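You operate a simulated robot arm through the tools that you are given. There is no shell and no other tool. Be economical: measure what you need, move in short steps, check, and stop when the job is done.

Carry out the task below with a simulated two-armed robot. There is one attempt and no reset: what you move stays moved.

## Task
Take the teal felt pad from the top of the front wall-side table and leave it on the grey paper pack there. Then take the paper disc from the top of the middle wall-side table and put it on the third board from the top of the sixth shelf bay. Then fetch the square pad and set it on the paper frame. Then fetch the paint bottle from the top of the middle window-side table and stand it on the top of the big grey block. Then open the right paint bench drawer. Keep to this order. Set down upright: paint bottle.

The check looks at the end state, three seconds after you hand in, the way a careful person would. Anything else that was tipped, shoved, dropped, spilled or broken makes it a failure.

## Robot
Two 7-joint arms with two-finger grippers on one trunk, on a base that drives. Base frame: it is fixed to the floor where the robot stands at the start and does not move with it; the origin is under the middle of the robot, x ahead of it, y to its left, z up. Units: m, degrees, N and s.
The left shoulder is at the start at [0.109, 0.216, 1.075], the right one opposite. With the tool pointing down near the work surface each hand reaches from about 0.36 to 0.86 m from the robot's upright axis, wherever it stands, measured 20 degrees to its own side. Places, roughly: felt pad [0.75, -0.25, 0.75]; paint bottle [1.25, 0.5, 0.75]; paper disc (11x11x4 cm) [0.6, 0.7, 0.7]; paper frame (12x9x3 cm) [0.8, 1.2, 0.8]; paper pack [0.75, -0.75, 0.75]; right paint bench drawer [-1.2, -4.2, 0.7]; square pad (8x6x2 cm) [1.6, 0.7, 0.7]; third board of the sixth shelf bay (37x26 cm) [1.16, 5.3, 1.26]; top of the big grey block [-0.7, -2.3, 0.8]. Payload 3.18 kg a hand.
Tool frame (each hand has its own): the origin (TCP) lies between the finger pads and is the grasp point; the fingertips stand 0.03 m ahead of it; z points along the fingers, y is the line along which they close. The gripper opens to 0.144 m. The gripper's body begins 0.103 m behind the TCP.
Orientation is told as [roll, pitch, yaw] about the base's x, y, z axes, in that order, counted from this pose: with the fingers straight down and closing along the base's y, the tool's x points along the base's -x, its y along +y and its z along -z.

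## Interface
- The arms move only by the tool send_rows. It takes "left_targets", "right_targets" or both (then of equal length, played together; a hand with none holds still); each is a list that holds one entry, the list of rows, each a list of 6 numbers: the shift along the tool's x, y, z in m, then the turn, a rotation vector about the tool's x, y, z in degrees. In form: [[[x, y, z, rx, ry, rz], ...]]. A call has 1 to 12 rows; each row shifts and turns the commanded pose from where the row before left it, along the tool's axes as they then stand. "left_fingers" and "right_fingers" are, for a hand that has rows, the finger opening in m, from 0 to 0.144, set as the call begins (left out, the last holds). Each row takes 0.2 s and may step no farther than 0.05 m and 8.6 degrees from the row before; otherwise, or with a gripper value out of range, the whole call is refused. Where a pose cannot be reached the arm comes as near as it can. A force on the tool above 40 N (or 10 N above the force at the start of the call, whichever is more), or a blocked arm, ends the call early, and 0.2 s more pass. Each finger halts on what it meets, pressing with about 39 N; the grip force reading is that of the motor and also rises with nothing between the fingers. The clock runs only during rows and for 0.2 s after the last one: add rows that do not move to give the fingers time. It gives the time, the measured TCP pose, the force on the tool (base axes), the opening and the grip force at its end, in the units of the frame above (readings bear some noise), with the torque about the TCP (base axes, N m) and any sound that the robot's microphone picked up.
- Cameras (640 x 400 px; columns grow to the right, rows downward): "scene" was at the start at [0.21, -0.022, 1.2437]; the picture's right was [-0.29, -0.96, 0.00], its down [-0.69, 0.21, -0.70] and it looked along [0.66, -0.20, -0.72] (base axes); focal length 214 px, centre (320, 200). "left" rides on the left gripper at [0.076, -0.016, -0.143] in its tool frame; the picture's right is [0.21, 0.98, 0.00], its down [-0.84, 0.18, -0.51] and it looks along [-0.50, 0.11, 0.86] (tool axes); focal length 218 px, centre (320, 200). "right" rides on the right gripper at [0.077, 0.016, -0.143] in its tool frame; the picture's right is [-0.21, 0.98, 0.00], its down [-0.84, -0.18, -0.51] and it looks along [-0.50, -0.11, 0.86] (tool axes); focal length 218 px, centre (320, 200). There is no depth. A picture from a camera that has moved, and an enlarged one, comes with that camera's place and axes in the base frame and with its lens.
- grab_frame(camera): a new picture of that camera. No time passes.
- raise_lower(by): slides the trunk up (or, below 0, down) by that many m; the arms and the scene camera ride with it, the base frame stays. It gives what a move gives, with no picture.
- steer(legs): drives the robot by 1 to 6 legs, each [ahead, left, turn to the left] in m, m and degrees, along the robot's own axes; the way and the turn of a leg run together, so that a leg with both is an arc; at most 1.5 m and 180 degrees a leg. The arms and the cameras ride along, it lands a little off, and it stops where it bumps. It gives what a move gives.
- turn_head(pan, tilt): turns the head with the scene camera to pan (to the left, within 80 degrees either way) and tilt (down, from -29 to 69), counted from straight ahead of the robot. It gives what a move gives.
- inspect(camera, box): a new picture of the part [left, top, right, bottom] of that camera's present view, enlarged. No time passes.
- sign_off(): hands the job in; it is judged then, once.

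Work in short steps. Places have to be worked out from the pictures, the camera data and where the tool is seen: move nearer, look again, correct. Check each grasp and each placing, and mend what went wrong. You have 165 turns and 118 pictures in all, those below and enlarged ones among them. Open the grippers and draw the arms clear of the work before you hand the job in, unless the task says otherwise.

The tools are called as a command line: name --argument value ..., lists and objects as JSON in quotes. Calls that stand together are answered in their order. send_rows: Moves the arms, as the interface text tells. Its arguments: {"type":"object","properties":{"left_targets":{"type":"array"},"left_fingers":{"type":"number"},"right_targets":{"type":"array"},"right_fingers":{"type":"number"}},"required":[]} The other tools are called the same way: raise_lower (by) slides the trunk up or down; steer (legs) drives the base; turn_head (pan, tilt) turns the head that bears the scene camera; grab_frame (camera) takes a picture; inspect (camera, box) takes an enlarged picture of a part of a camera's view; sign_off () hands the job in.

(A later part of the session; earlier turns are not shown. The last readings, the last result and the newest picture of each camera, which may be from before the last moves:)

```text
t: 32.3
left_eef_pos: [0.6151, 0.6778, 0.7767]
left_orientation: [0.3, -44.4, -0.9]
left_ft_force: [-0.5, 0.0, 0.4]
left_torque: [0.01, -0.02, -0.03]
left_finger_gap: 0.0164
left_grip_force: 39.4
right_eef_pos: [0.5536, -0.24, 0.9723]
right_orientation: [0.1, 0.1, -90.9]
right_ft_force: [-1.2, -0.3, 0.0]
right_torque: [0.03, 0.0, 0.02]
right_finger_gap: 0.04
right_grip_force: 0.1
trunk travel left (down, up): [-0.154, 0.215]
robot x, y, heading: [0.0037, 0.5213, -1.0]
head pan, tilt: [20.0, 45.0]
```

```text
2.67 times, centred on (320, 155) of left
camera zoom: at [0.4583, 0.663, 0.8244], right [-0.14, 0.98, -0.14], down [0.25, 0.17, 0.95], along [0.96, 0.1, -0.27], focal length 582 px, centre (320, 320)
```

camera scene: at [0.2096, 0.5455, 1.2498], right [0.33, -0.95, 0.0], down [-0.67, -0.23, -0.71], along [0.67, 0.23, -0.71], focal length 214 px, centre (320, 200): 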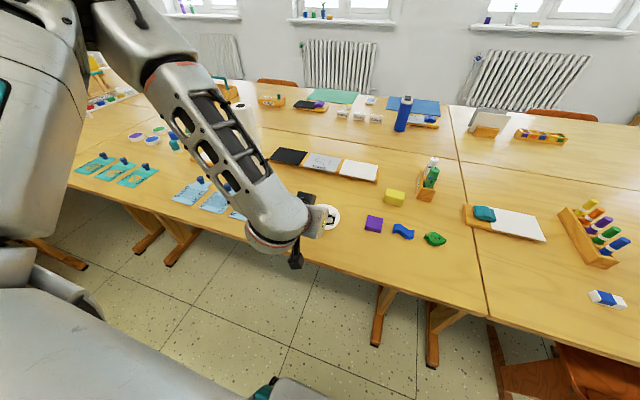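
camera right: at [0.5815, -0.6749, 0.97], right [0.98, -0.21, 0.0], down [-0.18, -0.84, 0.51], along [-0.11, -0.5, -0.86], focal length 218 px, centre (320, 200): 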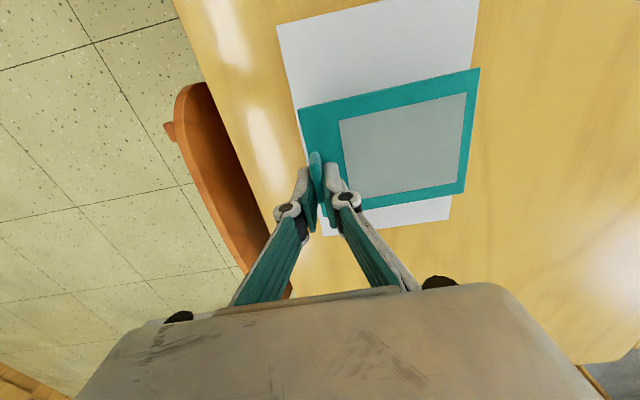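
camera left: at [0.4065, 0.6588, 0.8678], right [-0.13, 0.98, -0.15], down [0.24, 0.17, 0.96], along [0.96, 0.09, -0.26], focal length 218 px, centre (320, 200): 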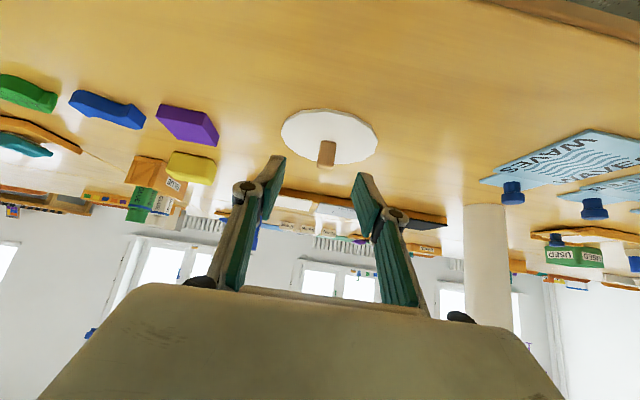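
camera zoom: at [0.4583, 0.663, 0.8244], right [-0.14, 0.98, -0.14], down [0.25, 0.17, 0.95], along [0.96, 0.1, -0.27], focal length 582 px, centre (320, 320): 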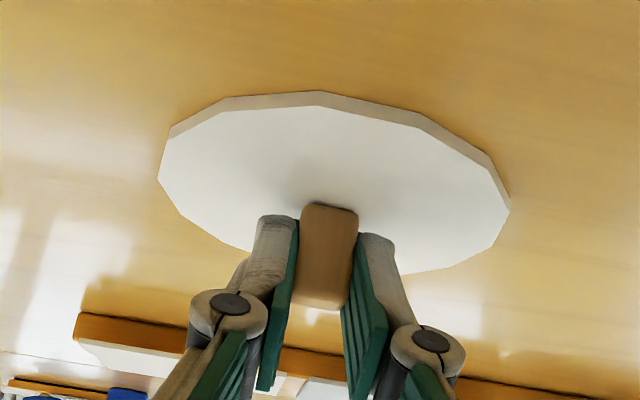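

Firm grip. I'll lift with the trunk, back off from the table and look left along the route.

raise_lower --by 0.12

steer --legs '[[-0.35, 0, 0]]'

send_rows --right_targets '[[[0.04, 0, 0, 0, 0, 0], [0.04, 0, 0, 0, 0, 0], [0.04, 0, 0, 0, 0, 0], [0.04, 0, 0, 0, 0, 0], [0.04, 0, 0, 0, 0, 0], [0.04, 0, 0, 0, 0, 0], [0.04, -0.02, 0, 0, 0, 0], [0.04, -0.02, 0, 0, 0, 0], [0.04, -0.02, 0, 0, 0, 0]]]' --left_targets '[[[0, 0, -0.035, 0, 0, 0], [0, 0, -0.035, 0, 0, 0], [0, 0, -0.035, 0, 0, 0], [0, 0, -0.035, 0, 0, 0], [0, 0, 0, 0, 0, 0], [0, 0, 0, 0, 0, 0], [0, 0, 0, 0, 0, 0], [0, 0, 0, 0, 0, 0], [0, 0, 0, 0, 0, 0]]]'

turn_head --pan 75 --tilt 20

grab_frame --camera "scene"

grab_frame --camera "left"

```text
t: 33.8
left_eef_pos: [0.6152, 0.6766, 0.8955]
left_orientation: [0.3, -44.5, -0.8]
left_ft_force: [-0.2, -0.2, -0.2]
left_torque: [0.02, 0.0, -0.01]
left_finger_gap: 0.0165
left_grip_force: 39.2
right_eef_pos: [0.5547, -0.2387, 1.0897]
right_orientation: [-0.1, -0.1, -91.0]
right_ft_force: [0.3, -0.1, 0.6]
right_torque: [-0.01, -0.01, 0.02]
right_finger_gap: 0.0402
right_grip_force: 0.0
trunk travel left (down, up): [-0.274, 0.095]
robot x, y, heading: [0.0053, 0.5231, -0.8]
head pan, tilt: [20.0, 45.0]
```

```text
t: 36.1
left_eef_pos: [0.2649, 0.6837, 0.8947]
left_orientation: [0.1, -44.6, -0.8]
left_ft_force: [-0.5, 0.4, 0.1]
left_torque: [-0.01, -0.01, 0.0]
left_finger_gap: 0.0161
left_grip_force: 38.8
right_eef_pos: [0.2043, -0.2332, 1.0912]
right_orientation: [0.0, 0.0, -91.0]
right_ft_force: [-1.1, -0.3, 1.0]
right_torque: [-0.03, -0.03, 0.0]
right_finger_gap: 0.0399
right_grip_force: 0.1
trunk travel left (down, up): [-0.274, 0.095]
robot x, y, heading: [-0.3474, 0.5277, -0.9]
head pan, tilt: [20.0, 45.0]
```

```text
t: 38.1
left_eef_pos: [0.167, 0.6832, 0.9955]
left_orientation: [0.3, -44.6, -0.9]
left_ft_force: [0.1, 0.1, -1.1]
left_torque: [-0.02, 0.03, -0.06]
left_finger_gap: 0.0163
left_grip_force: 39.0
right_eef_pos: [0.1509, 0.1294, 1.0888]
right_orientation: [0.0, 0.0, -91.1]
right_ft_force: [-0.7, 0.0, 0.0]
right_torque: [-0.03, -0.03, 0.03]
right_finger_gap: 0.0401
right_grip_force: 0.1
trunk travel left (down, up): [-0.274, 0.095]
robot x, y, heading: [-0.3458, 0.5267, -0.9]
head pan, tilt: [20.0, 45.0]
```

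```text
t: 39.3
left_eef_pos: [0.1675, 0.6823, 0.9957]
left_orientation: [0.2, -44.6, -0.8]
left_ft_force: [-0.3, -0.1, -0.2]
left_torque: [-0.03, 0.0, 0.0]
left_finger_gap: 0.0163
left_grip_force: 38.8
right_eef_pos: [0.1513, 0.1276, 1.0876]
right_orientation: [0.0, 0.0, -91.0]
right_ft_force: [0.6, 0.0, -0.2]
right_torque: [0.0, 0.0, -0.03]
right_finger_gap: 0.04
right_grip_force: 0.0
trunk travel left (down, up): [-0.274, 0.095]
robot x, y, heading: [-0.3458, 0.5272, -0.7]
head pan, tilt: [75.0, 20.0]
```

```text
83 pictures are left
camera scene: at [-0.2698, 0.6179, 1.4052], right [0.96, -0.27, 0.0], down [-0.09, -0.33, -0.94], along [0.26, 0.9, -0.34], focal length 214 px, centre (320, 200)
```

scene: 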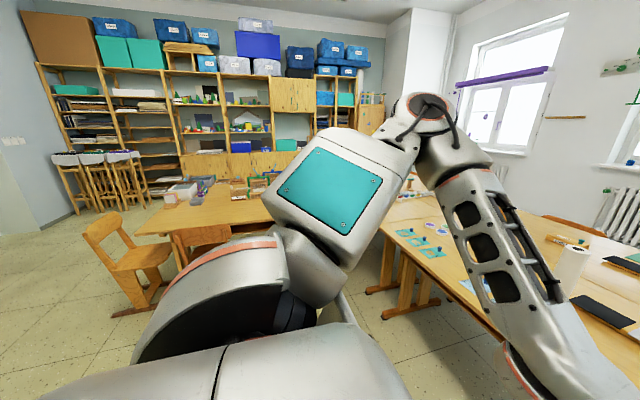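

```text
82 pictures are left
camera left: at [0.0111, 0.6681, 1.0429], right [-0.14, 0.98, -0.14], down [0.25, 0.17, 0.95], along [0.96, 0.1, -0.27], focal length 218 px, centre (320, 200)
```

left: 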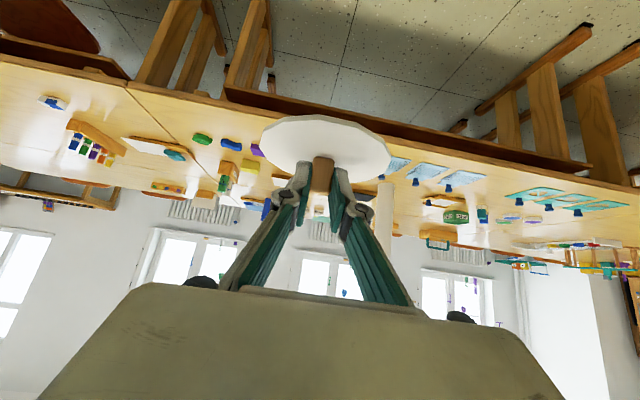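

Disc held level. The direct way is blocked by a far table with chairs (x≥-1.1, y 2.1–3.6), so I'll turn to +y, sidestep left and check the aisle.

steer --legs '[[0, 0, 90], [0, 1.5, 0]]'

turn_head --pan 0 --tilt 22

grab_frame --camera "scene"

turn_head --pan -45 --tilt 15

grab_frame --camera "scene"

```text
t: 56.5
left_eef_pos: [-1.9832, 1.1057, 0.9949]
left_orientation: [0.2, -44.6, 86.9]
left_ft_force: [0.4, -0.2, 0.4]
left_torque: [0.03, 0.02, -0.01]
left_finger_gap: 0.0164
left_grip_force: 38.7
right_eef_pos: [-1.4293, 1.0675, 1.0889]
right_orientation: [0.0, 0.0, -3.3]
right_ft_force: [0.8, 0.2, 0.8]
right_torque: [-0.03, -0.04, -0.02]
right_finger_gap: 0.04
right_grip_force: 0.1
trunk travel left (down, up): [-0.274, 0.095]
robot x, y, heading: [-1.848, 0.5869, 86.8]
head pan, tilt: [75.0, 20.0]
```

```text
t: 58.0
left_eef_pos: [-1.985, 1.1043, 0.9948]
left_orientation: [0.2, -44.6, 86.9]
left_ft_force: [-0.1, -1.0, -0.4]
left_torque: [0.03, -0.01, -0.01]
left_finger_gap: 0.0163
left_grip_force: 39.1
right_eef_pos: [-1.4307, 1.066, 1.0881]
right_orientation: [0.0, 0.1, -3.3]
right_ft_force: [0.3, -0.1, -0.8]
right_torque: [0.03, 0.04, 0.02]
right_finger_gap: 0.0401
right_grip_force: 0.0
trunk travel left (down, up): [-0.274, 0.095]
robot x, y, heading: [-1.8528, 0.5891, 86.7]
head pan, tilt: [0.0, 22.0]
```

```text
81 pictures are left
camera scene: at [-1.8423, 0.7312, 1.402], right [1.0, -0.06, 0.0], down [-0.02, -0.37, -0.93], along [0.05, 0.93, -0.37], focal length 214 px, centre (320, 200)
```

scene: 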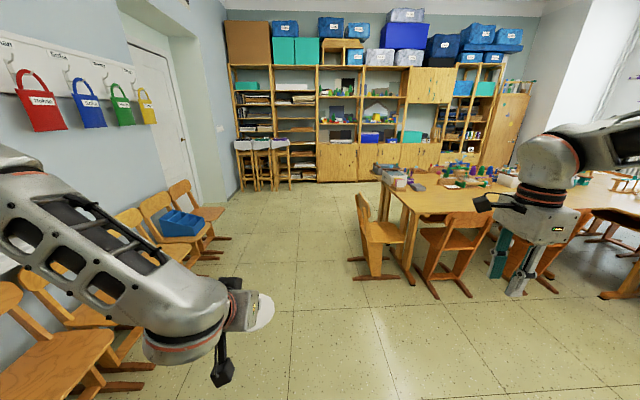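

```text
t: 59.1
left_eef_pos: [-1.9845, 1.1043, 0.9948]
left_orientation: [0.2, -44.5, 86.9]
left_ft_force: [-0.3, 0.3, -0.6]
left_torque: [0.04, -0.01, 0.02]
left_finger_gap: 0.0164
left_grip_force: 39.3
right_eef_pos: [-1.4305, 1.0676, 1.0874]
right_orientation: [0.0, 0.1, -3.3]
right_ft_force: [0.0, 0.2, -0.1]
right_torque: [0.0, -0.03, 0.02]
right_finger_gap: 0.0399
right_grip_force: 0.1
trunk travel left (down, up): [-0.274, 0.095]
robot x, y, heading: [-1.8517, 0.5865, 86.9]
head pan, tilt: [-45.0, 15.0]
```

```text
80 pictures are left
camera scene: at [-1.7778, 0.7008, 1.4134], right [0.67, -0.75, 0.0], down [-0.19, -0.17, -0.97], along [0.72, 0.64, -0.26], focal length 214 px, centre (320, 200)
```

scene: 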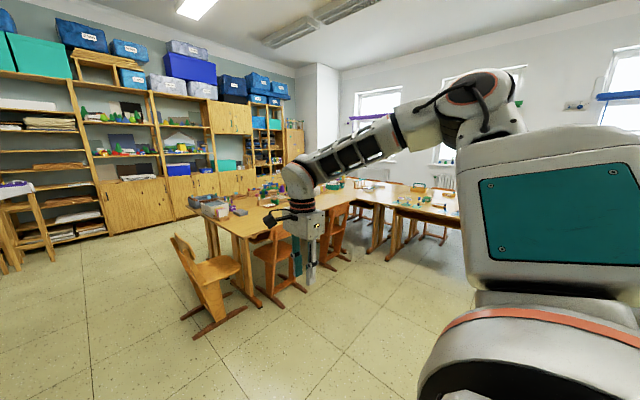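

The aisle between the wall chairs and the table is clear at x≈-2.05. I'll go up it to y≈4.1 and then look right along the shelf front.

steer --legs '[[0, 0.2, 3.2], [1.5, 0, 0], [1.5, 0, 0], [0.5, 0, 0]]'

turn_head --pan -70 --tilt 25

grab_frame --camera "scene"

```text
t: 78.0
left_eef_pos: [-2.1876, 4.6057, 0.9954]
left_orientation: [0.1, -44.5, 88.2]
left_ft_force: [0.0, -0.1, 0.2]
left_torque: [-0.02, -0.02, 0.02]
left_finger_gap: 0.016
left_grip_force: 39.2
right_eef_pos: [-1.6335, 4.5808, 1.0883]
right_orientation: [0.0, -0.1, -1.9]
right_ft_force: [0.0, 0.5, 0.1]
right_torque: [-0.01, 0.02, -0.01]
right_finger_gap: 0.0402
right_grip_force: 0.1
trunk travel left (down, up): [-0.274, 0.095]
robot x, y, heading: [-2.0376, 4.0882, 88.0]
head pan, tilt: [-45.0, 15.0]
```

```text
t: 78.9
left_eef_pos: [-2.1874, 4.6044, 0.9942]
left_orientation: [0.1, -44.7, 88.2]
left_ft_force: [0.5, 0.0, 0.4]
left_torque: [0.0, 0.04, 0.0]
left_finger_gap: 0.0163
left_grip_force: 38.8
right_eef_pos: [-1.6323, 4.5801, 1.0897]
right_orientation: [0.0, 0.0, -1.9]
right_ft_force: [-0.5, 0.5, -0.2]
right_torque: [-0.02, 0.01, -0.02]
right_finger_gap: 0.0398
right_grip_force: 0.1
trunk travel left (down, up): [-0.274, 0.095]
robot x, y, heading: [-2.0439, 4.0881, 88.1]
head pan, tilt: [-70.0, 25.0]
```

```text
79 pictures are left
camera scene: at [-1.9529, 4.1712, 1.3972], right [0.31, -0.95, 0.0], down [-0.4, -0.13, -0.91], along [0.86, 0.28, -0.42], focal length 214 px, centre (320, 200)
```

scene: 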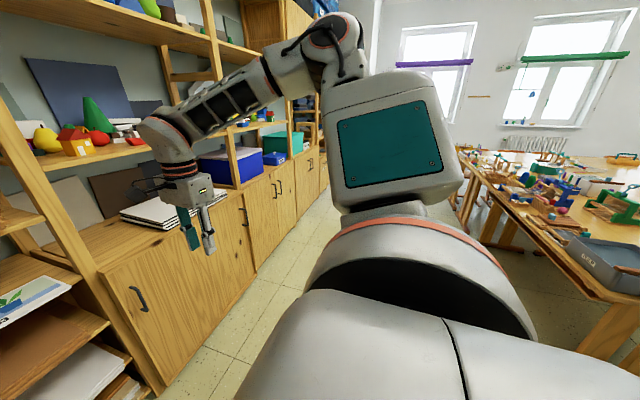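

Aisle between shelf front (y≈5.16) and table (y≈3.46) looks clear. I'll strafe right in stages.

steer --legs '[[0.12, 0, 2], [0, -1.5, 0], [0, -1.0, 0]]'

turn_head --pan -40 --tilt 15

grab_frame --camera "scene"

```text
t: 101.7
left_eef_pos: [0.2873, 4.7107, 0.9944]
left_orientation: [0.1, -44.6, 89.7]
left_ft_force: [-0.4, -0.1, 0.6]
left_torque: [0.0, -0.03, -0.02]
left_finger_gap: 0.0164
left_grip_force: 38.9
right_eef_pos: [0.8433, 4.6996, 1.0883]
right_orientation: [0.0, 0.0, -0.6]
right_ft_force: [0.5, 0.6, 0.6]
right_torque: [0.02, -0.01, 0.03]
right_finger_gap: 0.0401
right_grip_force: 0.0
trunk travel left (down, up): [-0.274, 0.095]
robot x, y, heading: [0.4476, 4.1989, 89.4]
head pan, tilt: [-70.0, 25.0]
```

```text
t: 102.6
left_eef_pos: [0.2884, 4.7127, 0.9964]
left_orientation: [0.2, -44.6, 89.5]
left_ft_force: [0.0, 0.2, 0.2]
left_torque: [0.01, -0.02, -0.01]
left_finger_gap: 0.0163
left_grip_force: 38.8
right_eef_pos: [0.8431, 4.6998, 1.0894]
right_orientation: [-0.1, 0.0, -0.7]
right_ft_force: [-0.8, -1.0, -0.4]
right_torque: [0.01, 0.02, 0.02]
right_finger_gap: 0.04
right_grip_force: 0.0
trunk travel left (down, up): [-0.274, 0.095]
robot x, y, heading: [0.4456, 4.2001, 89.2]
head pan, tilt: [-40.0, 15.0]
```

```text
78 pictures are left
camera scene: at [0.5073, 4.3235, 1.4134], right [0.76, -0.65, 0.0], down [-0.17, -0.2, -0.97], along [0.63, 0.73, -0.26], focal length 214 px, centre (320, 200)
```

scene: 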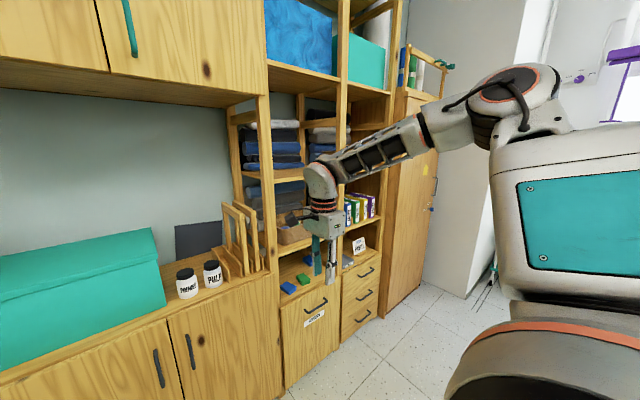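

Third board (z≈1.27) carries a folded stack; I'll zoom in for free space.

inspect --camera "scene" --box '[220, 60, 380, 160]'

inspect --camera "scene" --box '[220, 150, 400, 262]'

```text
4.00 times, centred on (300, 110) of scene
camera zoom: at [0.5073, 4.3235, 1.4134], right [0.76, -0.65, 0.0], down [-0.17, -0.2, -0.97], along [0.63, 0.73, -0.26], focal length 858 px, centre (400, 560)
```

zoom: 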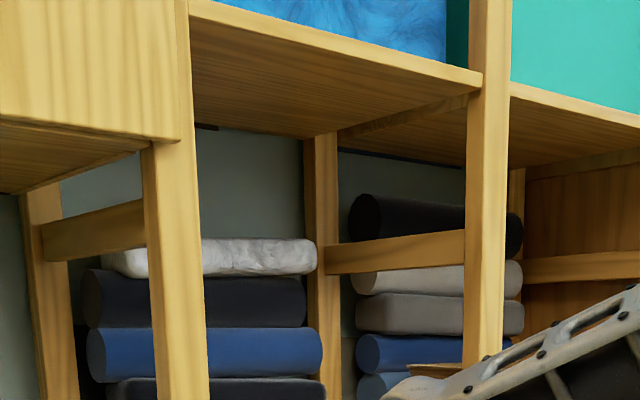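

```text
3.56 times, centred on (310, 206) of scene
camera zoom: at [0.5073, 4.3235, 1.4134], right [0.76, -0.65, 0.0], down [-0.17, -0.2, -0.97], along [0.63, 0.73, -0.26], focal length 763 px, centre (356, 179)
```

zoom: 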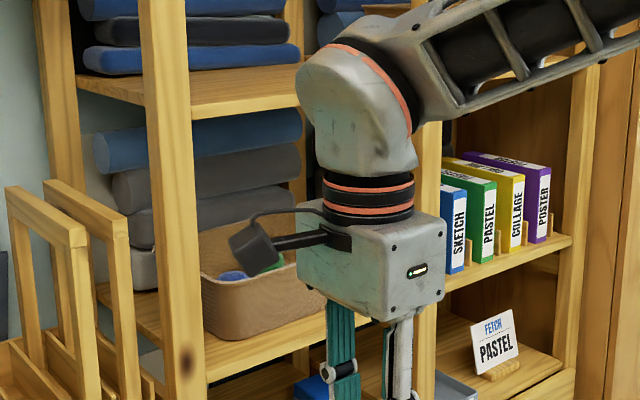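

The stack sits at the back; the front ~15 cm of the board seems free. I'll raise trunk and hand, then strafe in front of the bay and look.

raise_lower --by 0.094

send_rows --left_targets '[[[-0.033, 0, -0.033, 0, 0, 0], [-0.033, 0, -0.033, 0, 0, 0], [-0.033, 0, -0.033, 0, 0, 0], [-0.033, 0, -0.033, 0, 0, 0], [-0.033, 0, -0.033, 0, 0, 0], [-0.033, 0, -0.033, 0, 0, 0]]]' --right_targets '[[[0, -0.03, 0, 0, 0, 0], [0, -0.03, 0, 0, 0, 0], [0, -0.03, 0, 0, 0, 0], [0, -0.03, 0, 0, 0, 0], [0, -0.03, 0, 0, 0, 0], [0, 0, 0, 0, 0, 0]]]'

steer --legs '[[0, -0.86, 0.6]]'

turn_head --pan 5 --tilt 12

grab_frame --camera "scene"

grab_frame --camera "left"

```text
t: 103.9
left_eef_pos: [0.2881, 4.7118, 1.089]
left_orientation: [0.3, -44.5, 89.5]
left_ft_force: [-0.5, 0.5, -1.4]
left_torque: [-0.01, -0.01, 0.0]
left_finger_gap: 0.0164
left_grip_force: 38.5
right_eef_pos: [0.8432, 4.7001, 1.1824]
right_orientation: [0.1, 0.0, -0.5]
right_ft_force: [-0.1, -0.1, -0.3]
right_torque: [-0.02, 0.0, 0.03]
right_finger_gap: 0.0399
right_grip_force: 0.0
trunk travel left (down, up): [-0.368, 0.001]
robot x, y, heading: [0.4492, 4.1929, 89.7]
head pan, tilt: [-40.0, 15.0]
```

```text
t: 105.3
left_eef_pos: [0.289, 4.7136, 1.3676]
left_orientation: [0.2, -44.6, 89.5]
left_ft_force: [0.9, 0.6, 0.2]
left_torque: [-0.02, 0.0, 0.01]
left_finger_gap: 0.0167
left_grip_force: 38.8
right_eef_pos: [0.8398, 4.5509, 1.1834]
right_orientation: [0.0, 0.0, -0.6]
right_ft_force: [0.5, 0.1, 0.0]
right_torque: [-0.02, 0.01, 0.01]
right_finger_gap: 0.0401
right_grip_force: 0.0
trunk travel left (down, up): [-0.368, 0.001]
robot x, y, heading: [0.4489, 4.203, 89.6]
head pan, tilt: [-40.0, 15.0]
```

```text
t: 113.0
left_eef_pos: [1.1274, 4.708, 1.3668]
left_orientation: [0.2, -44.6, 89.9]
left_ft_force: [0.0, -0.8, -0.1]
left_torque: [0.0, 0.0, 0.01]
left_finger_gap: 0.0165
left_grip_force: 39.4
right_eef_pos: [1.6796, 4.5455, 1.1834]
right_orientation: [0.0, 0.0, -0.4]
right_ft_force: [0.7, -0.4, -0.5]
right_torque: [0.01, 0.0, -0.02]
right_finger_gap: 0.0401
right_grip_force: 0.1
trunk travel left (down, up): [-0.368, 0.001]
robot x, y, heading: [1.2872, 4.1973, 89.5]
head pan, tilt: [-40.0, 15.0]
```

```text
t: 114.2
left_eef_pos: [1.1271, 4.7068, 1.3664]
left_orientation: [0.3, -44.6, 89.8]
left_ft_force: [0.2, 1.1, 0.4]
left_torque: [-0.02, -0.01, 0.01]
left_finger_gap: 0.0159
left_grip_force: 39.3
right_eef_pos: [1.68, 4.5441, 1.1823]
right_orientation: [0.0, 0.0, -0.4]
right_ft_force: [0.0, -0.1, -0.4]
right_torque: [-0.01, -0.01, 0.02]
right_finger_gap: 0.0399
right_grip_force: 0.0
trunk travel left (down, up): [-0.368, 0.001]
robot x, y, heading: [1.2875, 4.1959, 89.9]
head pan, tilt: [5.0, 12.0]
```

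```text
75 pictures are left
camera scene: at [1.2798, 4.3293, 1.5125], right [1.0, 0.08, 0.0], down [0.02, -0.21, -0.98], along [-0.08, 0.97, -0.21], focal length 214 px, centre (320, 200)
```

scene: 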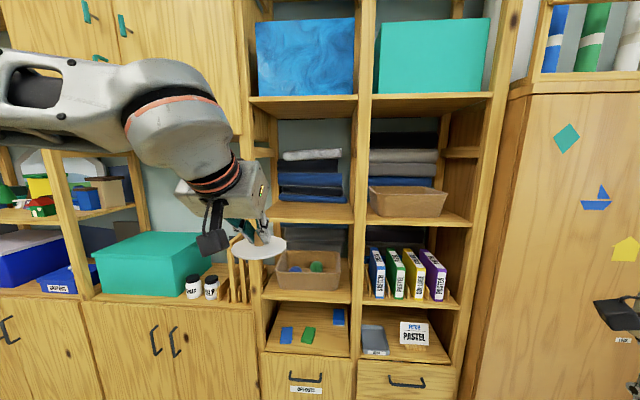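

```text
74 pictures are left
camera left: at [1.1423, 4.5528, 1.4146], right [-0.98, -0.15, -0.14], down [-0.18, 0.24, 0.95], along [-0.11, 0.96, -0.27], focal length 218 px, centre (320, 200)
```

left: 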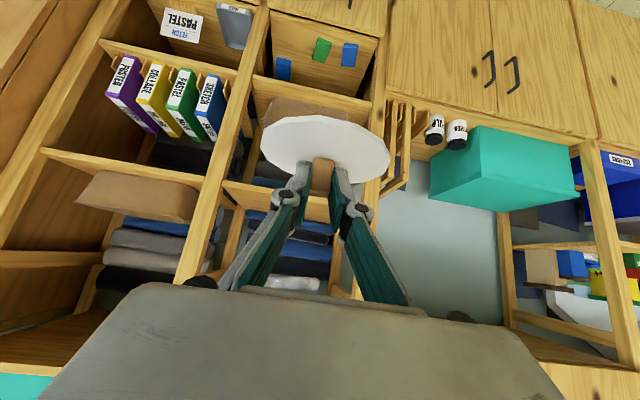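

inspect --camera "scene" --box '[240, 140, 400, 240]'

```text
4.00 times, centred on (320, 190) of scene
camera zoom: at [1.2798, 4.3293, 1.5125], right [1.0, 0.08, 0.0], down [0.02, -0.21, -0.98], along [-0.08, 0.97, -0.21], focal length 858 px, centre (320, 240)
```

zoom: 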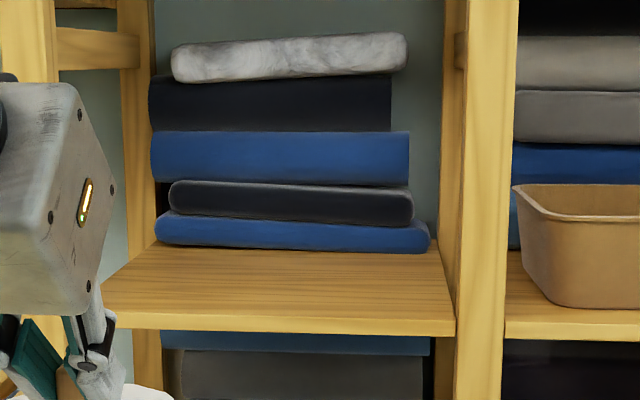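

The front ~26 cm of the third board is free (x 0.99–1.35, y 5.15–5.4, z≈1.255). I'll extend the arm first while outside the shelf, then drive in.

send_rows --left_targets '[[[-0.0307, -0.005, 0.0307, 0, 0, 0], [-0.0307, -0.005, 0.0307, 0, 0, 0], [-0.0307, -0.005, 0.0307, 0, 0, 0], [-0.0307, -0.005, 0.0307, 0, 0, 0], [-0.0307, -0.005, 0.0307, 0, 0, 0], [-0.0307, -0.005, 0.0307, 0, 0, 0]]]'

grab_frame --camera "scene"

```text
t: 115.6
left_eef_pos: [1.1599, 4.971, 1.3613]
left_orientation: [0.3, -44.5, 89.8]
left_ft_force: [0.7, 0.4, 0.2]
left_torque: [0.02, 0.01, 0.0]
left_finger_gap: 0.0161
left_grip_force: 38.7
right_eef_pos: [1.6815, 4.5455, 1.1822]
right_orientation: [-0.1, 0.1, -0.4]
right_ft_force: [0.2, -0.2, -0.5]
right_torque: [-0.05, -0.02, -0.01]
right_finger_gap: 0.0398
right_grip_force: 0.1
trunk travel left (down, up): [-0.368, 0.001]
robot x, y, heading: [1.2874, 4.1912, 89.7]
head pan, tilt: [5.0, 12.0]
```

```text
72 pictures are left
camera scene: at [1.2806, 4.331, 1.5123], right [1.0, 0.08, 0.0], down [0.02, -0.21, -0.98], along [-0.08, 0.97, -0.21], focal length 214 px, centre (320, 200)
```

scene: 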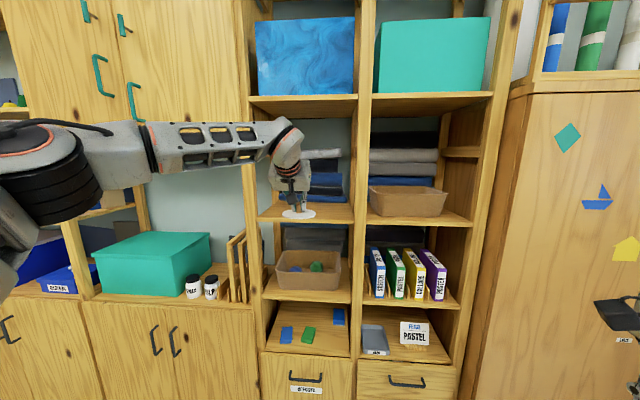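

The forearm comes in from the left and would brush the post. I'll strafe 0.25 m right and bring the hand back left so the arm points straighter in.

steer --legs '[[0, -0.25, 0]]'

send_rows --left_targets '[[[0, 0.042, 0, 0, 0, 0], [0, 0.042, 0, 0, 0, 0], [0, 0.042, 0, 0, 0, 0], [0, 0.042, 0, 0, 0, 0], [0, 0.042, 0, 0, 0, 0], [0, 0.042, 0, 0, 0, 0]]]'

grab_frame --camera "scene"

```text
t: 118.4
left_eef_pos: [1.4153, 4.9677, 1.3626]
left_orientation: [0.2, -44.6, 89.8]
left_ft_force: [-0.3, -0.4, 0.6]
left_torque: [0.02, -0.01, 0.02]
left_finger_gap: 0.0164
left_grip_force: 39.0
right_eef_pos: [1.9348, 4.5442, 1.1825]
right_orientation: [-0.1, 0.0, -0.3]
right_ft_force: [0.1, 0.4, 0.5]
right_torque: [0.02, 0.02, 0.02]
right_finger_gap: 0.0401
right_grip_force: 0.1
trunk travel left (down, up): [-0.368, 0.001]
robot x, y, heading: [1.5433, 4.1956, 89.7]
head pan, tilt: [5.0, 12.0]
```

```text
t: 119.8
left_eef_pos: [1.1606, 4.9705, 1.364]
left_orientation: [0.1, -44.6, 89.9]
left_ft_force: [-0.9, 0.4, -0.7]
left_torque: [-0.01, 0.0, -0.01]
left_finger_gap: 0.0164
left_grip_force: 38.7
right_eef_pos: [1.9343, 4.5447, 1.1837]
right_orientation: [0.0, -0.2, -0.3]
right_ft_force: [0.1, -0.4, 0.2]
right_torque: [-0.02, -0.05, 0.0]
right_finger_gap: 0.0397
right_grip_force: 0.2
trunk travel left (down, up): [-0.368, 0.001]
robot x, y, heading: [1.5448, 4.1927, 89.7]
head pan, tilt: [5.0, 12.0]
```

```text
71 pictures are left
camera scene: at [1.5335, 4.328, 1.5125], right [1.0, 0.08, 0.0], down [0.02, -0.21, -0.98], along [-0.08, 0.97, -0.21], focal length 214 px, centre (320, 200)
```

scene: 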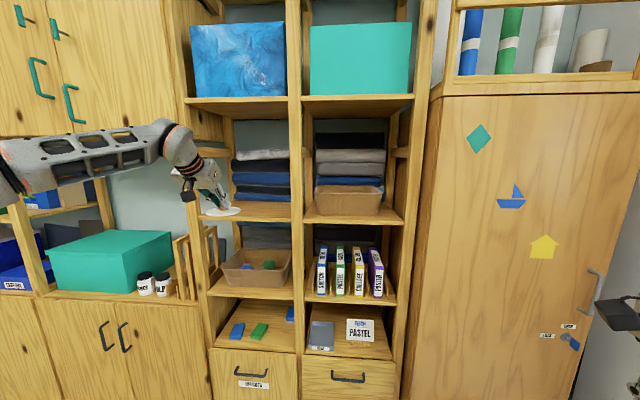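

I'll turn the robot 15° left while shifting right, so the forearm clears the left post better, and pull the right hand back a little.

send_rows --right_targets '[[[0, -0.035, 0, 0, 0, 0], [0, -0.035, 0, 0, 0, 0], [0, -0.03, 0, 0, 0, 0]]]'

steer --legs '[[0.087, -0.188, 15.3]]'

grab_frame --camera "scene"

```text
t: 120.6
left_eef_pos: [1.1622, 4.9687, 1.365]
left_orientation: [0.3, -44.6, 89.7]
left_ft_force: [0.0, -0.3, -0.4]
left_torque: [0.01, -0.03, 0.0]
left_finger_gap: 0.0162
left_grip_force: 38.8
right_eef_pos: [1.9373, 4.45, 1.1887]
right_orientation: [0.1, 0.0, -0.4]
right_ft_force: [0.7, -0.9, 0.5]
right_torque: [0.05, 0.03, 0.01]
right_finger_gap: 0.0399
right_grip_force: 0.0
right hand out of reach, approached as far as the arm can: row 3
trunk travel left (down, up): [-0.368, 0.001]
robot x, y, heading: [1.5431, 4.1966, 89.7]
head pan, tilt: [5.0, 12.0]
```

```text
t: 122.9
left_eef_pos: [1.1452, 4.9504, 1.3638]
left_orientation: [0.2, -44.6, 105.0]
left_ft_force: [-0.8, 1.0, 0.0]
left_torque: [0.02, -0.01, -0.01]
left_finger_gap: 0.0162
left_grip_force: 39.3
right_eef_pos: [2.0278, 4.6528, 1.1881]
right_orientation: [-0.1, 0.1, 14.8]
right_ft_force: [-0.3, 0.9, 0.3]
right_torque: [-0.02, -0.02, -0.02]
right_finger_gap: 0.0404
right_grip_force: 0.1
trunk travel left (down, up): [-0.368, 0.001]
robot x, y, heading: [1.7145, 4.3016, 105.1]
head pan, tilt: [5.0, 12.0]
```

```text
70 pictures are left
camera scene: at [1.6727, 4.429, 1.5125], right [0.94, 0.34, 0.0], down [0.07, -0.2, -0.98], along [-0.33, 0.92, -0.21], focal length 214 px, centre (320, 200)
```

scene: 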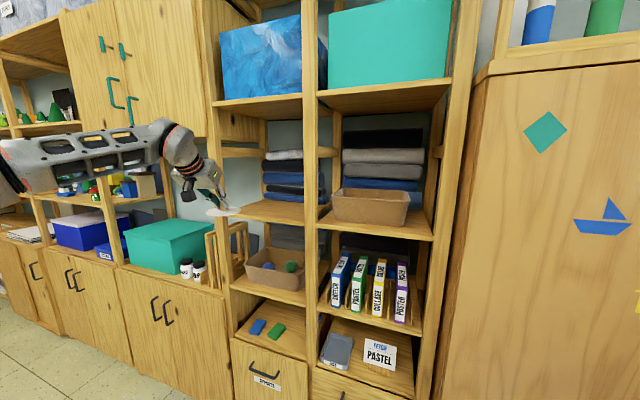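

Clear. I'll drive in partway and verify.

steer --legs '[[0.15, -0.06, 0]]'

grab_frame --camera "scene"

grab_frame --camera "left"

```text
t: 124.3
left_eef_pos: [1.1637, 5.115, 1.3637]
left_orientation: [0.1, -44.5, 105.1]
left_ft_force: [-0.8, 0.2, -0.3]
left_torque: [-0.03, 0.02, 0.04]
left_finger_gap: 0.016
left_grip_force: 38.8
right_eef_pos: [2.0471, 4.8162, 1.1861]
right_orientation: [-0.1, -0.1, 14.8]
right_ft_force: [0.6, -0.2, -1.0]
right_torque: [-0.06, 0.0, -0.01]
right_finger_gap: 0.0399
right_grip_force: 0.0
trunk travel left (down, up): [-0.368, 0.001]
robot x, y, heading: [1.7301, 4.465, 105.1]
head pan, tilt: [5.0, 12.0]
```

```text
69 pictures are left
camera scene: at [1.6921, 4.5927, 1.5124], right [0.94, 0.34, 0.0], down [0.07, -0.2, -0.98], along [-0.33, 0.92, -0.21], focal length 214 px, centre (320, 200)
```

scene: 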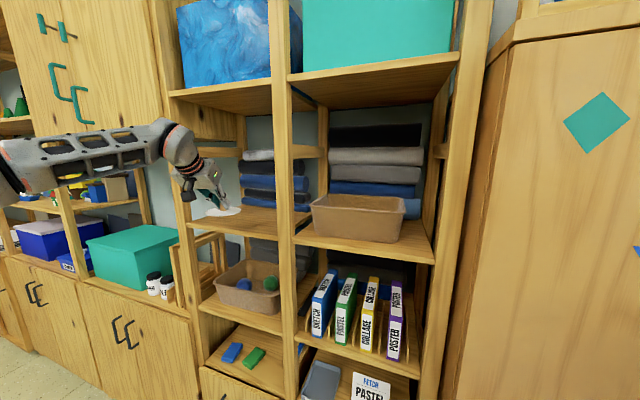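

```text
68 pictures are left
camera left: at [1.2193, 4.9695, 1.4114], right [-0.91, -0.4, -0.14], down [-0.24, 0.19, 0.95], along [-0.35, 0.9, -0.27], focal length 218 px, centre (320, 200)
```

left: 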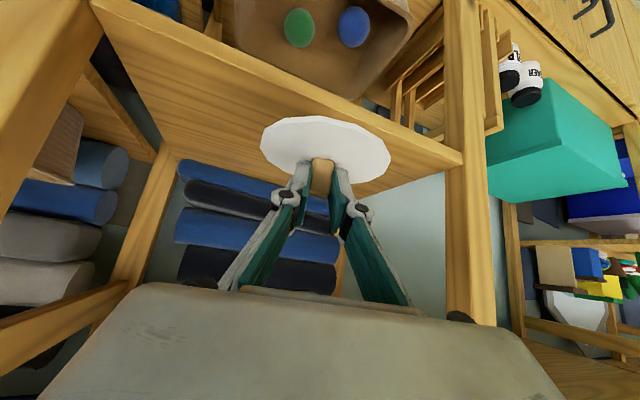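

Entering well. Continue the remaining ~12 cm, with a bit to the right.

steer --legs '[[0.115, -0.06, 0]]'

grab_frame --camera "scene"

grab_frame --camera "left"

```text
t: 125.6
left_eef_pos: [1.1934, 5.2414, 1.3637]
left_orientation: [0.1, -44.6, 105.0]
left_ft_force: [-0.9, 0.2, -0.5]
left_torque: [-0.01, 0.04, 0.02]
left_finger_gap: 0.0165
left_grip_force: 39.1
right_eef_pos: [2.0767, 4.9419, 1.1862]
right_orientation: [-0.1, 0.0, 14.7]
right_ft_force: [-0.6, 1.4, -0.6]
right_torque: [-0.04, 0.0, -0.01]
right_finger_gap: 0.0401
right_grip_force: 0.0
trunk travel left (down, up): [-0.368, 0.001]
robot x, y, heading: [1.7662, 4.591, 104.7]
head pan, tilt: [5.0, 12.0]
```

```text
67 pictures are left
camera scene: at [1.7209, 4.7194, 1.5125], right [0.94, 0.34, 0.0], down [0.07, -0.2, -0.98], along [-0.33, 0.92, -0.21], focal length 214 px, centre (320, 200)
```

scene: 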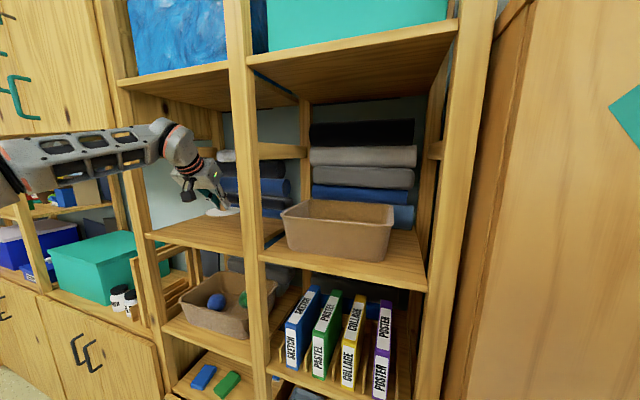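

```text
66 pictures are left
camera left: at [1.2485, 5.0968, 1.4117], right [-0.91, -0.4, -0.14], down [-0.24, 0.19, 0.95], along [-0.35, 0.9, -0.27], focal length 218 px, centre (320, 200)
```

left: 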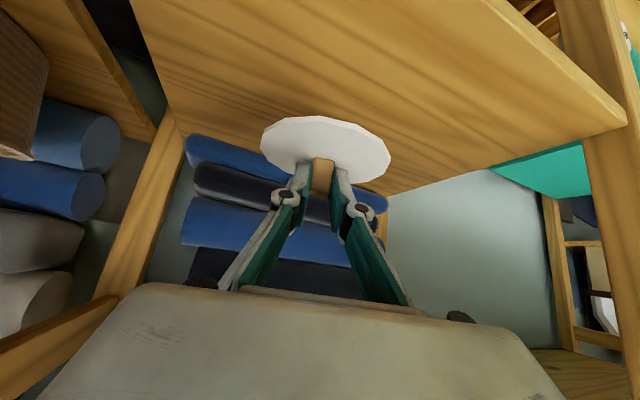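

The disc is above the board, well inside. I'll lower it with force watching.

send_rows --left_targets '[[[0.0141, 0, 0.0141, 0, 0, 0], [0.0141, 0, 0.0141, 0, 0, 0], [0.0035, 0, 0.0035, 0, 0, 0], [0, 0, 0, 0, 0, 0]]]'

inspect --camera "scene" --box '[130, 150, 290, 250]'

```text
t: 126.6
left_eef_pos: [1.1924, 5.2416, 1.3173]
left_orientation: [0.2, -44.6, 105.0]
left_ft_force: [0.8, -0.4, 0.0]
left_torque: [-0.04, 0.0, 0.02]
left_finger_gap: 0.0162
left_grip_force: 39.4
right_eef_pos: [2.0766, 4.9419, 1.1874]
right_orientation: [-0.1, 0.0, 14.9]
right_ft_force: [-0.4, -0.8, 0.1]
right_torque: [-0.01, -0.03, 0.01]
right_finger_gap: 0.04
right_grip_force: 0.1
trunk travel left (down, up): [-0.368, 0.001]
robot x, y, heading: [1.7614, 4.5883, 105.0]
head pan, tilt: [5.0, 12.0]
```

```text
4.00 times, centred on (210, 200) of scene
camera zoom: at [1.7209, 4.7193, 1.5125], right [0.94, 0.34, 0.0], down [0.07, -0.2, -0.98], along [-0.33, 0.92, -0.21], focal length 858 px, centre (760, 200)
```

zoom: 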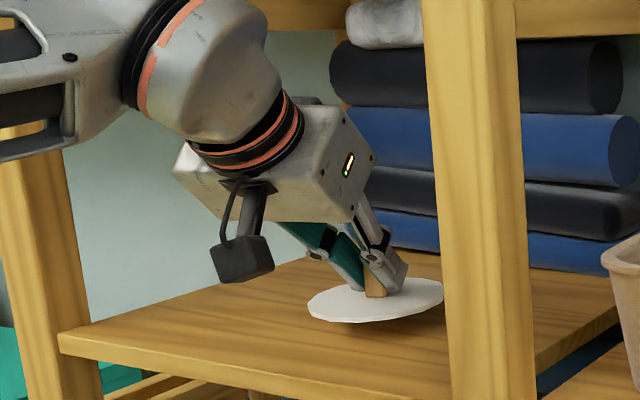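

Still about 1–1.5 cm above; continue in 3 mm steps.

send_rows --left_targets '[[[0.0021, 0, 0.0021, 0, 0, 0], [0.0021, 0, 0.0021, 0, 0, 0], [0.0021, 0, 0.0021, 0, 0, 0], [0, 0, 0, 0, 0, 0]]]'

inspect --camera "scene" --box '[190, 190, 270, 240]'

```text
t: 127.6
left_eef_pos: [1.1932, 5.2408, 1.3107]
left_orientation: [0.2, -44.6, 105.0]
left_ft_force: [0.2, 0.2, 0.7]
left_torque: [-0.02, 0.03, -0.02]
left_finger_gap: 0.0163
left_grip_force: 39.0
right_eef_pos: [2.0773, 4.9413, 1.1886]
right_orientation: [0.0, 0.1, 14.7]
right_ft_force: [-1.1, 0.2, -0.5]
right_torque: [0.01, 0.0, 0.0]
right_finger_gap: 0.0399
right_grip_force: 0.0
trunk travel left (down, up): [-0.368, 0.001]
robot x, y, heading: [1.762, 4.5884, 104.8]
head pan, tilt: [5.0, 12.0]
```

```text
8.00 times, centred on (230, 215) of scene
camera zoom: at [1.721, 4.719, 1.5125], right [0.94, 0.34, 0.0], down [0.07, -0.2, -0.98], along [-0.33, 0.92, -0.21], focal length 1716 px, centre (1040, 80)
```

zoom: 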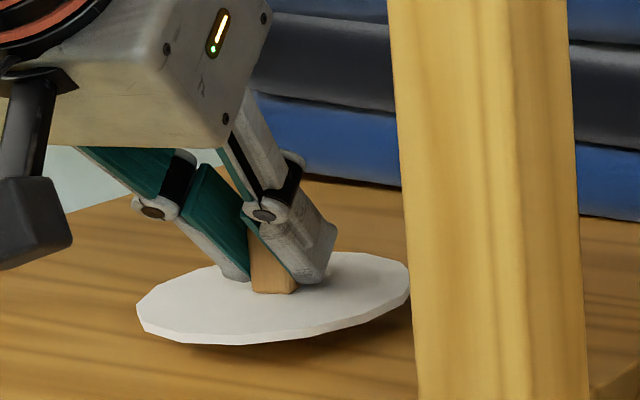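

send_rows --left_targets '[[[0.0018, 0, 0.0018, 0, 0, 0], [0.0014, 0, 0.0014, 0, 0, 0], [0.0014, 0, 0.0014, 0, 0, 0], [0, 0, 0, 0, 0, 0]]]'

```text
t: 128.6
left_eef_pos: [1.1927, 5.2413, 1.3044]
left_orientation: [0.2, -44.6, 105.0]
left_ft_force: [0.8, 0.3, -0.3]
left_torque: [0.0, 0.01, 0.04]
left_finger_gap: 0.0161
left_grip_force: 38.9
right_eef_pos: [2.077, 4.9414, 1.1884]
right_orientation: [-0.1, 0.0, 14.7]
right_ft_force: [0.3, -0.1, 0.0]
right_torque: [-0.01, 0.0, 0.01]
right_finger_gap: 0.0399
right_grip_force: 0.1
trunk travel left (down, up): [-0.368, 0.001]
robot x, y, heading: [1.7628, 4.5912, 104.7]
head pan, tilt: [5.0, 12.0]
```

send_rows --left_targets '[[[0.0014, 0, 0.0014, 0, 0, 0], [0.0014, 0, 0.0014, 0, 0, 0], [0, 0, 0, 0, 0, 0]]]'

inspect --camera "scene" --box '[190, 190, 270, 240]'

```text
t: 129.4
left_eef_pos: [1.193, 5.241, 1.3002]
left_orientation: [0.2, -44.6, 105.0]
left_ft_force: [0.0, 0.2, 0.1]
left_torque: [-0.02, -0.02, -0.01]
left_finger_gap: 0.0166
left_grip_force: 38.5
right_eef_pos: [2.0765, 4.9419, 1.1879]
right_orientation: [-0.2, 0.0, 14.8]
right_ft_force: [0.2, 0.6, -0.7]
right_torque: [-0.04, 0.02, 0.0]
right_finger_gap: 0.04
right_grip_force: 0.0
trunk travel left (down, up): [-0.368, 0.001]
robot x, y, heading: [1.7611, 4.5892, 104.6]
head pan, tilt: [5.0, 12.0]
```

```text
8.00 times, centred on (230, 215) of scene
camera zoom: at [1.721, 4.7189, 1.5125], right [0.94, 0.34, 0.0], down [0.07, -0.2, -0.98], along [-0.33, 0.92, -0.21], focal length 1716 px, centre (1040, 80)
```

zoom: 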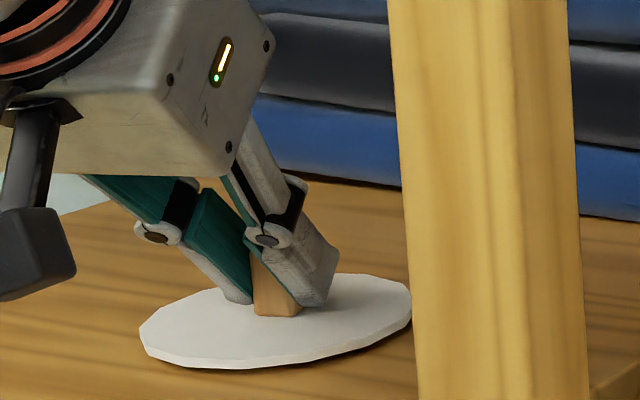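

send_rows --left_targets '[[[0.0012, 0, 0.0012, 0, 0, 0], [0.0012, 0, 0.0012, 0, 0, 0], [0, 0, 0, 0, 0, 0]]]'

```text
t: 130.2
left_eef_pos: [1.1937, 5.2397, 1.297]
left_orientation: [0.1, -44.6, 105.1]
left_ft_force: [0.5, -0.1, -1.1]
left_torque: [-0.03, -0.03, 0.0]
left_finger_gap: 0.0163
left_grip_force: 38.6
right_eef_pos: [2.0763, 4.9425, 1.1882]
right_orientation: [-0.2, 0.0, 14.9]
right_ft_force: [0.6, -0.4, 0.6]
right_torque: [0.01, -0.02, -0.01]
right_finger_gap: 0.0401
right_grip_force: 0.1
trunk travel left (down, up): [-0.368, 0.001]
robot x, y, heading: [1.7647, 4.5898, 104.9]
head pan, tilt: [5.0, 12.0]
```

send_rows --left_targets '[[[0.0014, 0, 0.0014, 0, 0, 0], [0.0014, 0, 0.0014, 0, 0, 0], [0, 0, 0, 0, 0, 0]]]'

inspect --camera "scene" --box '[190, 190, 270, 240]'

```text
t: 131.0
left_eef_pos: [1.1926, 5.2402, 1.296]
left_orientation: [0.1, -44.8, 104.9]
left_ft_force: [-0.6, 1.6, 10.7]
left_torque: [-0.2, -0.24, 0.03]
left_finger_gap: 0.0163
left_grip_force: 39.0
right_eef_pos: [2.0772, 4.9412, 1.1882]
right_orientation: [0.0, 0.0, 14.8]
right_ft_force: [-0.4, 0.7, -0.2]
right_torque: [0.02, 0.01, 0.02]
right_finger_gap: 0.0401
right_grip_force: 0.1
trunk travel left (down, up): [-0.368, 0.001]
robot x, y, heading: [1.7625, 4.5871, 104.9]
head pan, tilt: [5.0, 12.0]
```

```text
8.00 times, centred on (230, 215) of scene
camera zoom: at [1.7217, 4.7182, 1.5127], right [0.94, 0.34, 0.0], down [0.07, -0.2, -0.98], along [-0.33, 0.92, -0.21], focal length 1716 px, centre (1040, 80)
```

zoom: 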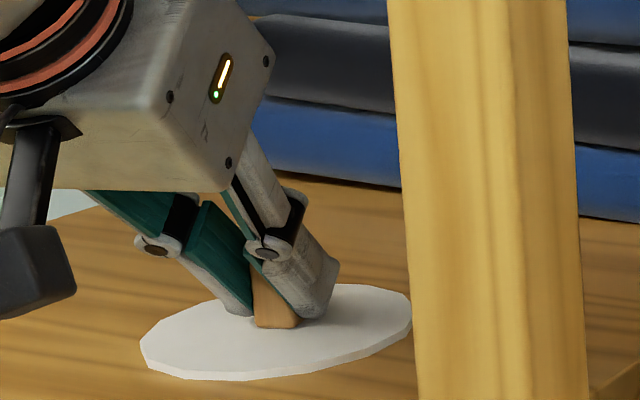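

Resting on the board. Release and withdraw along the tool axis.

send_rows --left_targets '[[[-0.001, 0, -0.001, 0, 0, 0], [0, 0, 0, 0, 0, 0], [0, 0, 0, 0, 0, 0], [0, 0, -0.02, 0, 0, 0], [0, 0, -0.03, 0, 0, 0], [0, 0, -0.03, 0, 0, 0]]]' --left_fingers 0.05

inspect --camera "scene" --box '[130, 150, 290, 250]'

```text
t: 132.4
left_eef_pos: [1.206, 5.1862, 1.3523]
left_orientation: [0.2, -44.6, 104.9]
left_ft_force: [0.5, -0.7, 0.9]
left_torque: [-0.03, -0.01, 0.0]
left_finger_gap: 0.05
left_grip_force: 0.0
right_eef_pos: [2.0774, 4.9407, 1.1875]
right_orientation: [0.0, -0.1, 14.8]
right_ft_force: [0.7, 0.3, 0.3]
right_torque: [0.0, 0.02, 0.01]
right_finger_gap: 0.0401
right_grip_force: 0.0
trunk travel left (down, up): [-0.368, 0.001]
robot x, y, heading: [1.7629, 4.5906, 104.9]
head pan, tilt: [5.0, 12.0]
```

```text
4.00 times, centred on (210, 200) of scene
camera zoom: at [1.7213, 4.7179, 1.5126], right [0.94, 0.34, 0.0], down [0.07, -0.19, -0.98], along [-0.33, 0.92, -0.21], focal length 858 px, centre (760, 200)
```

zoom: 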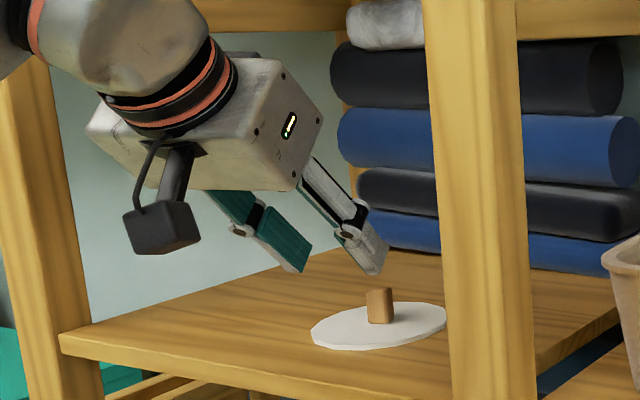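

The disc stands cleanly on the board. I'll back out, and look to the right (window side) for a route to the square pad and bottle.

steer --legs '[[-0.3, 0.06, 0], [0, 0, -90]]'

turn_head --pan -50 --tilt 22

grab_frame --camera "scene"

```text
t: 136.7
left_eef_pos: [1.8269, 5.0902, 1.3482]
left_orientation: [-0.7, -43.2, 59.9]
left_ft_force: [-23.5, -15.1, 3.1]
left_torque: [0.2, -0.64, -1.01]
left_finger_gap: 0.054
left_grip_force: 0.1
right_eef_pos: [2.2525, 4.2834, 1.1881]
right_orientation: [0.1, 0.0, -32.4]
right_ft_force: [0.1, 0.2, 0.2]
right_torque: [-0.02, 0.03, 0.03]
right_finger_gap: 0.0401
right_grip_force: 0.0
trunk travel left (down, up): [-0.368, 0.001]
robot x, y, heading: [1.7846, 4.2756, 57.7]
head pan, tilt: [5.0, 12.0]
stopped in leg 2: the force on the tool passed its limit at 125 N (the readings are from after the stop); the commanded pose is now the measured one
```

```text
t: 137.9
left_eef_pos: [1.8278, 5.089, 1.347]
left_orientation: [-0.6, -43.3, 59.6]
left_ft_force: [-32.6, -17.7, 5.0]
left_torque: [0.25, -0.85, -1.27]
left_finger_gap: 0.0506
left_grip_force: 0.0
right_eef_pos: [2.2511, 4.2833, 1.1889]
right_orientation: [0.3, 0.0, -32.5]
right_ft_force: [-0.6, -0.4, 0.5]
right_torque: [0.02, -0.01, -0.01]
right_finger_gap: 0.0399
right_grip_force: 0.0
trunk travel left (down, up): [-0.368, 0.001]
robot x, y, heading: [1.7807, 4.2763, 57.7]
head pan, tilt: [-50.0, 22.0]
```

```text
60 pictures are left
camera scene: at [1.8927, 4.321, 1.4969], right [0.13, -0.99, 0.0], down [-0.37, -0.05, -0.93], along [0.92, 0.12, -0.37], focal length 214 px, centre (320, 200)
```

scene: 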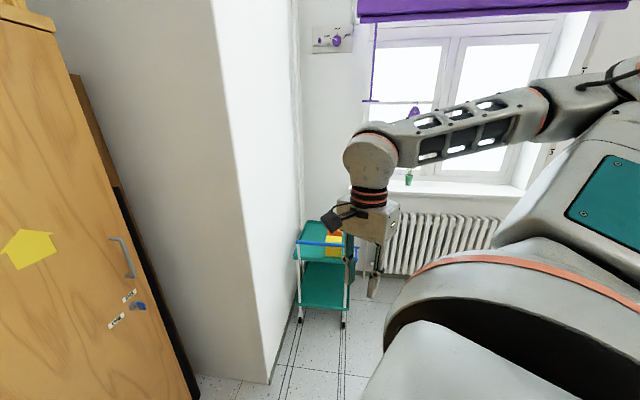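

The left hand brushed the cabinet while turning. I'll turn back, then back further away and check for damage.

steer --legs '[[0, 0, 12]]'

turn_head --pan 15 --tilt 10

grab_frame --camera "scene"

```text
t: 139.1
left_eef_pos: [1.6599, 5.0844, 1.3447]
left_orientation: [-0.4, -43.0, 71.6]
left_ft_force: [-0.9, 0.8, -0.8]
left_torque: [-0.01, 0.01, 0.0]
left_finger_gap: 0.0499
left_grip_force: 0.0
right_eef_pos: [2.2426, 4.3859, 1.1879]
right_orientation: [-0.1, 0.1, -20.3]
right_ft_force: [0.1, 0.1, 0.6]
right_torque: [-0.03, 0.0, 0.0]
right_finger_gap: 0.04
right_grip_force: 0.0
trunk travel left (down, up): [-0.368, 0.001]
robot x, y, heading: [1.7879, 4.275, 69.8]
head pan, tilt: [-50.0, 22.0]
```

```text
t: 140.5
left_eef_pos: [1.6592, 5.083, 1.3456]
left_orientation: [-0.3, -43.1, 71.8]
left_ft_force: [0.9, 0.3, -0.9]
left_torque: [-0.02, 0.0, 0.02]
left_finger_gap: 0.0498
left_grip_force: 0.0
right_eef_pos: [2.2439, 4.3858, 1.1868]
right_orientation: [-0.1, 0.1, -20.3]
right_ft_force: [0.0, 0.3, 0.4]
right_torque: [-0.01, -0.03, 0.02]
right_finger_gap: 0.04
right_grip_force: 0.1
trunk travel left (down, up): [-0.368, 0.001]
robot x, y, heading: [1.7841, 4.2744, 69.9]
head pan, tilt: [15.0, 10.0]
```

```text
59 pictures are left
camera scene: at [1.8074, 4.4089, 1.5157], right [1.0, -0.09, 0.0], down [-0.02, -0.17, -0.98], along [0.09, 0.98, -0.17], focal length 214 px, centre (320, 200)
```

scene: 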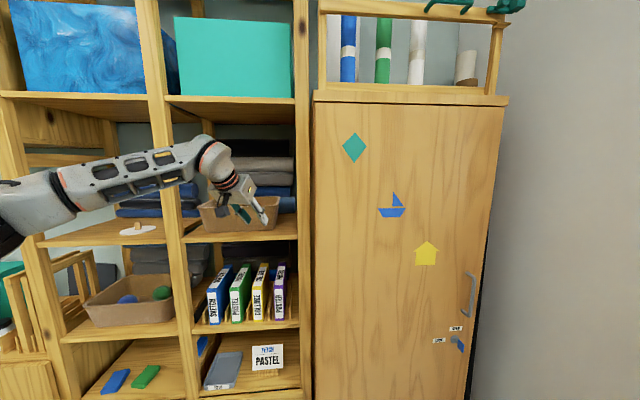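

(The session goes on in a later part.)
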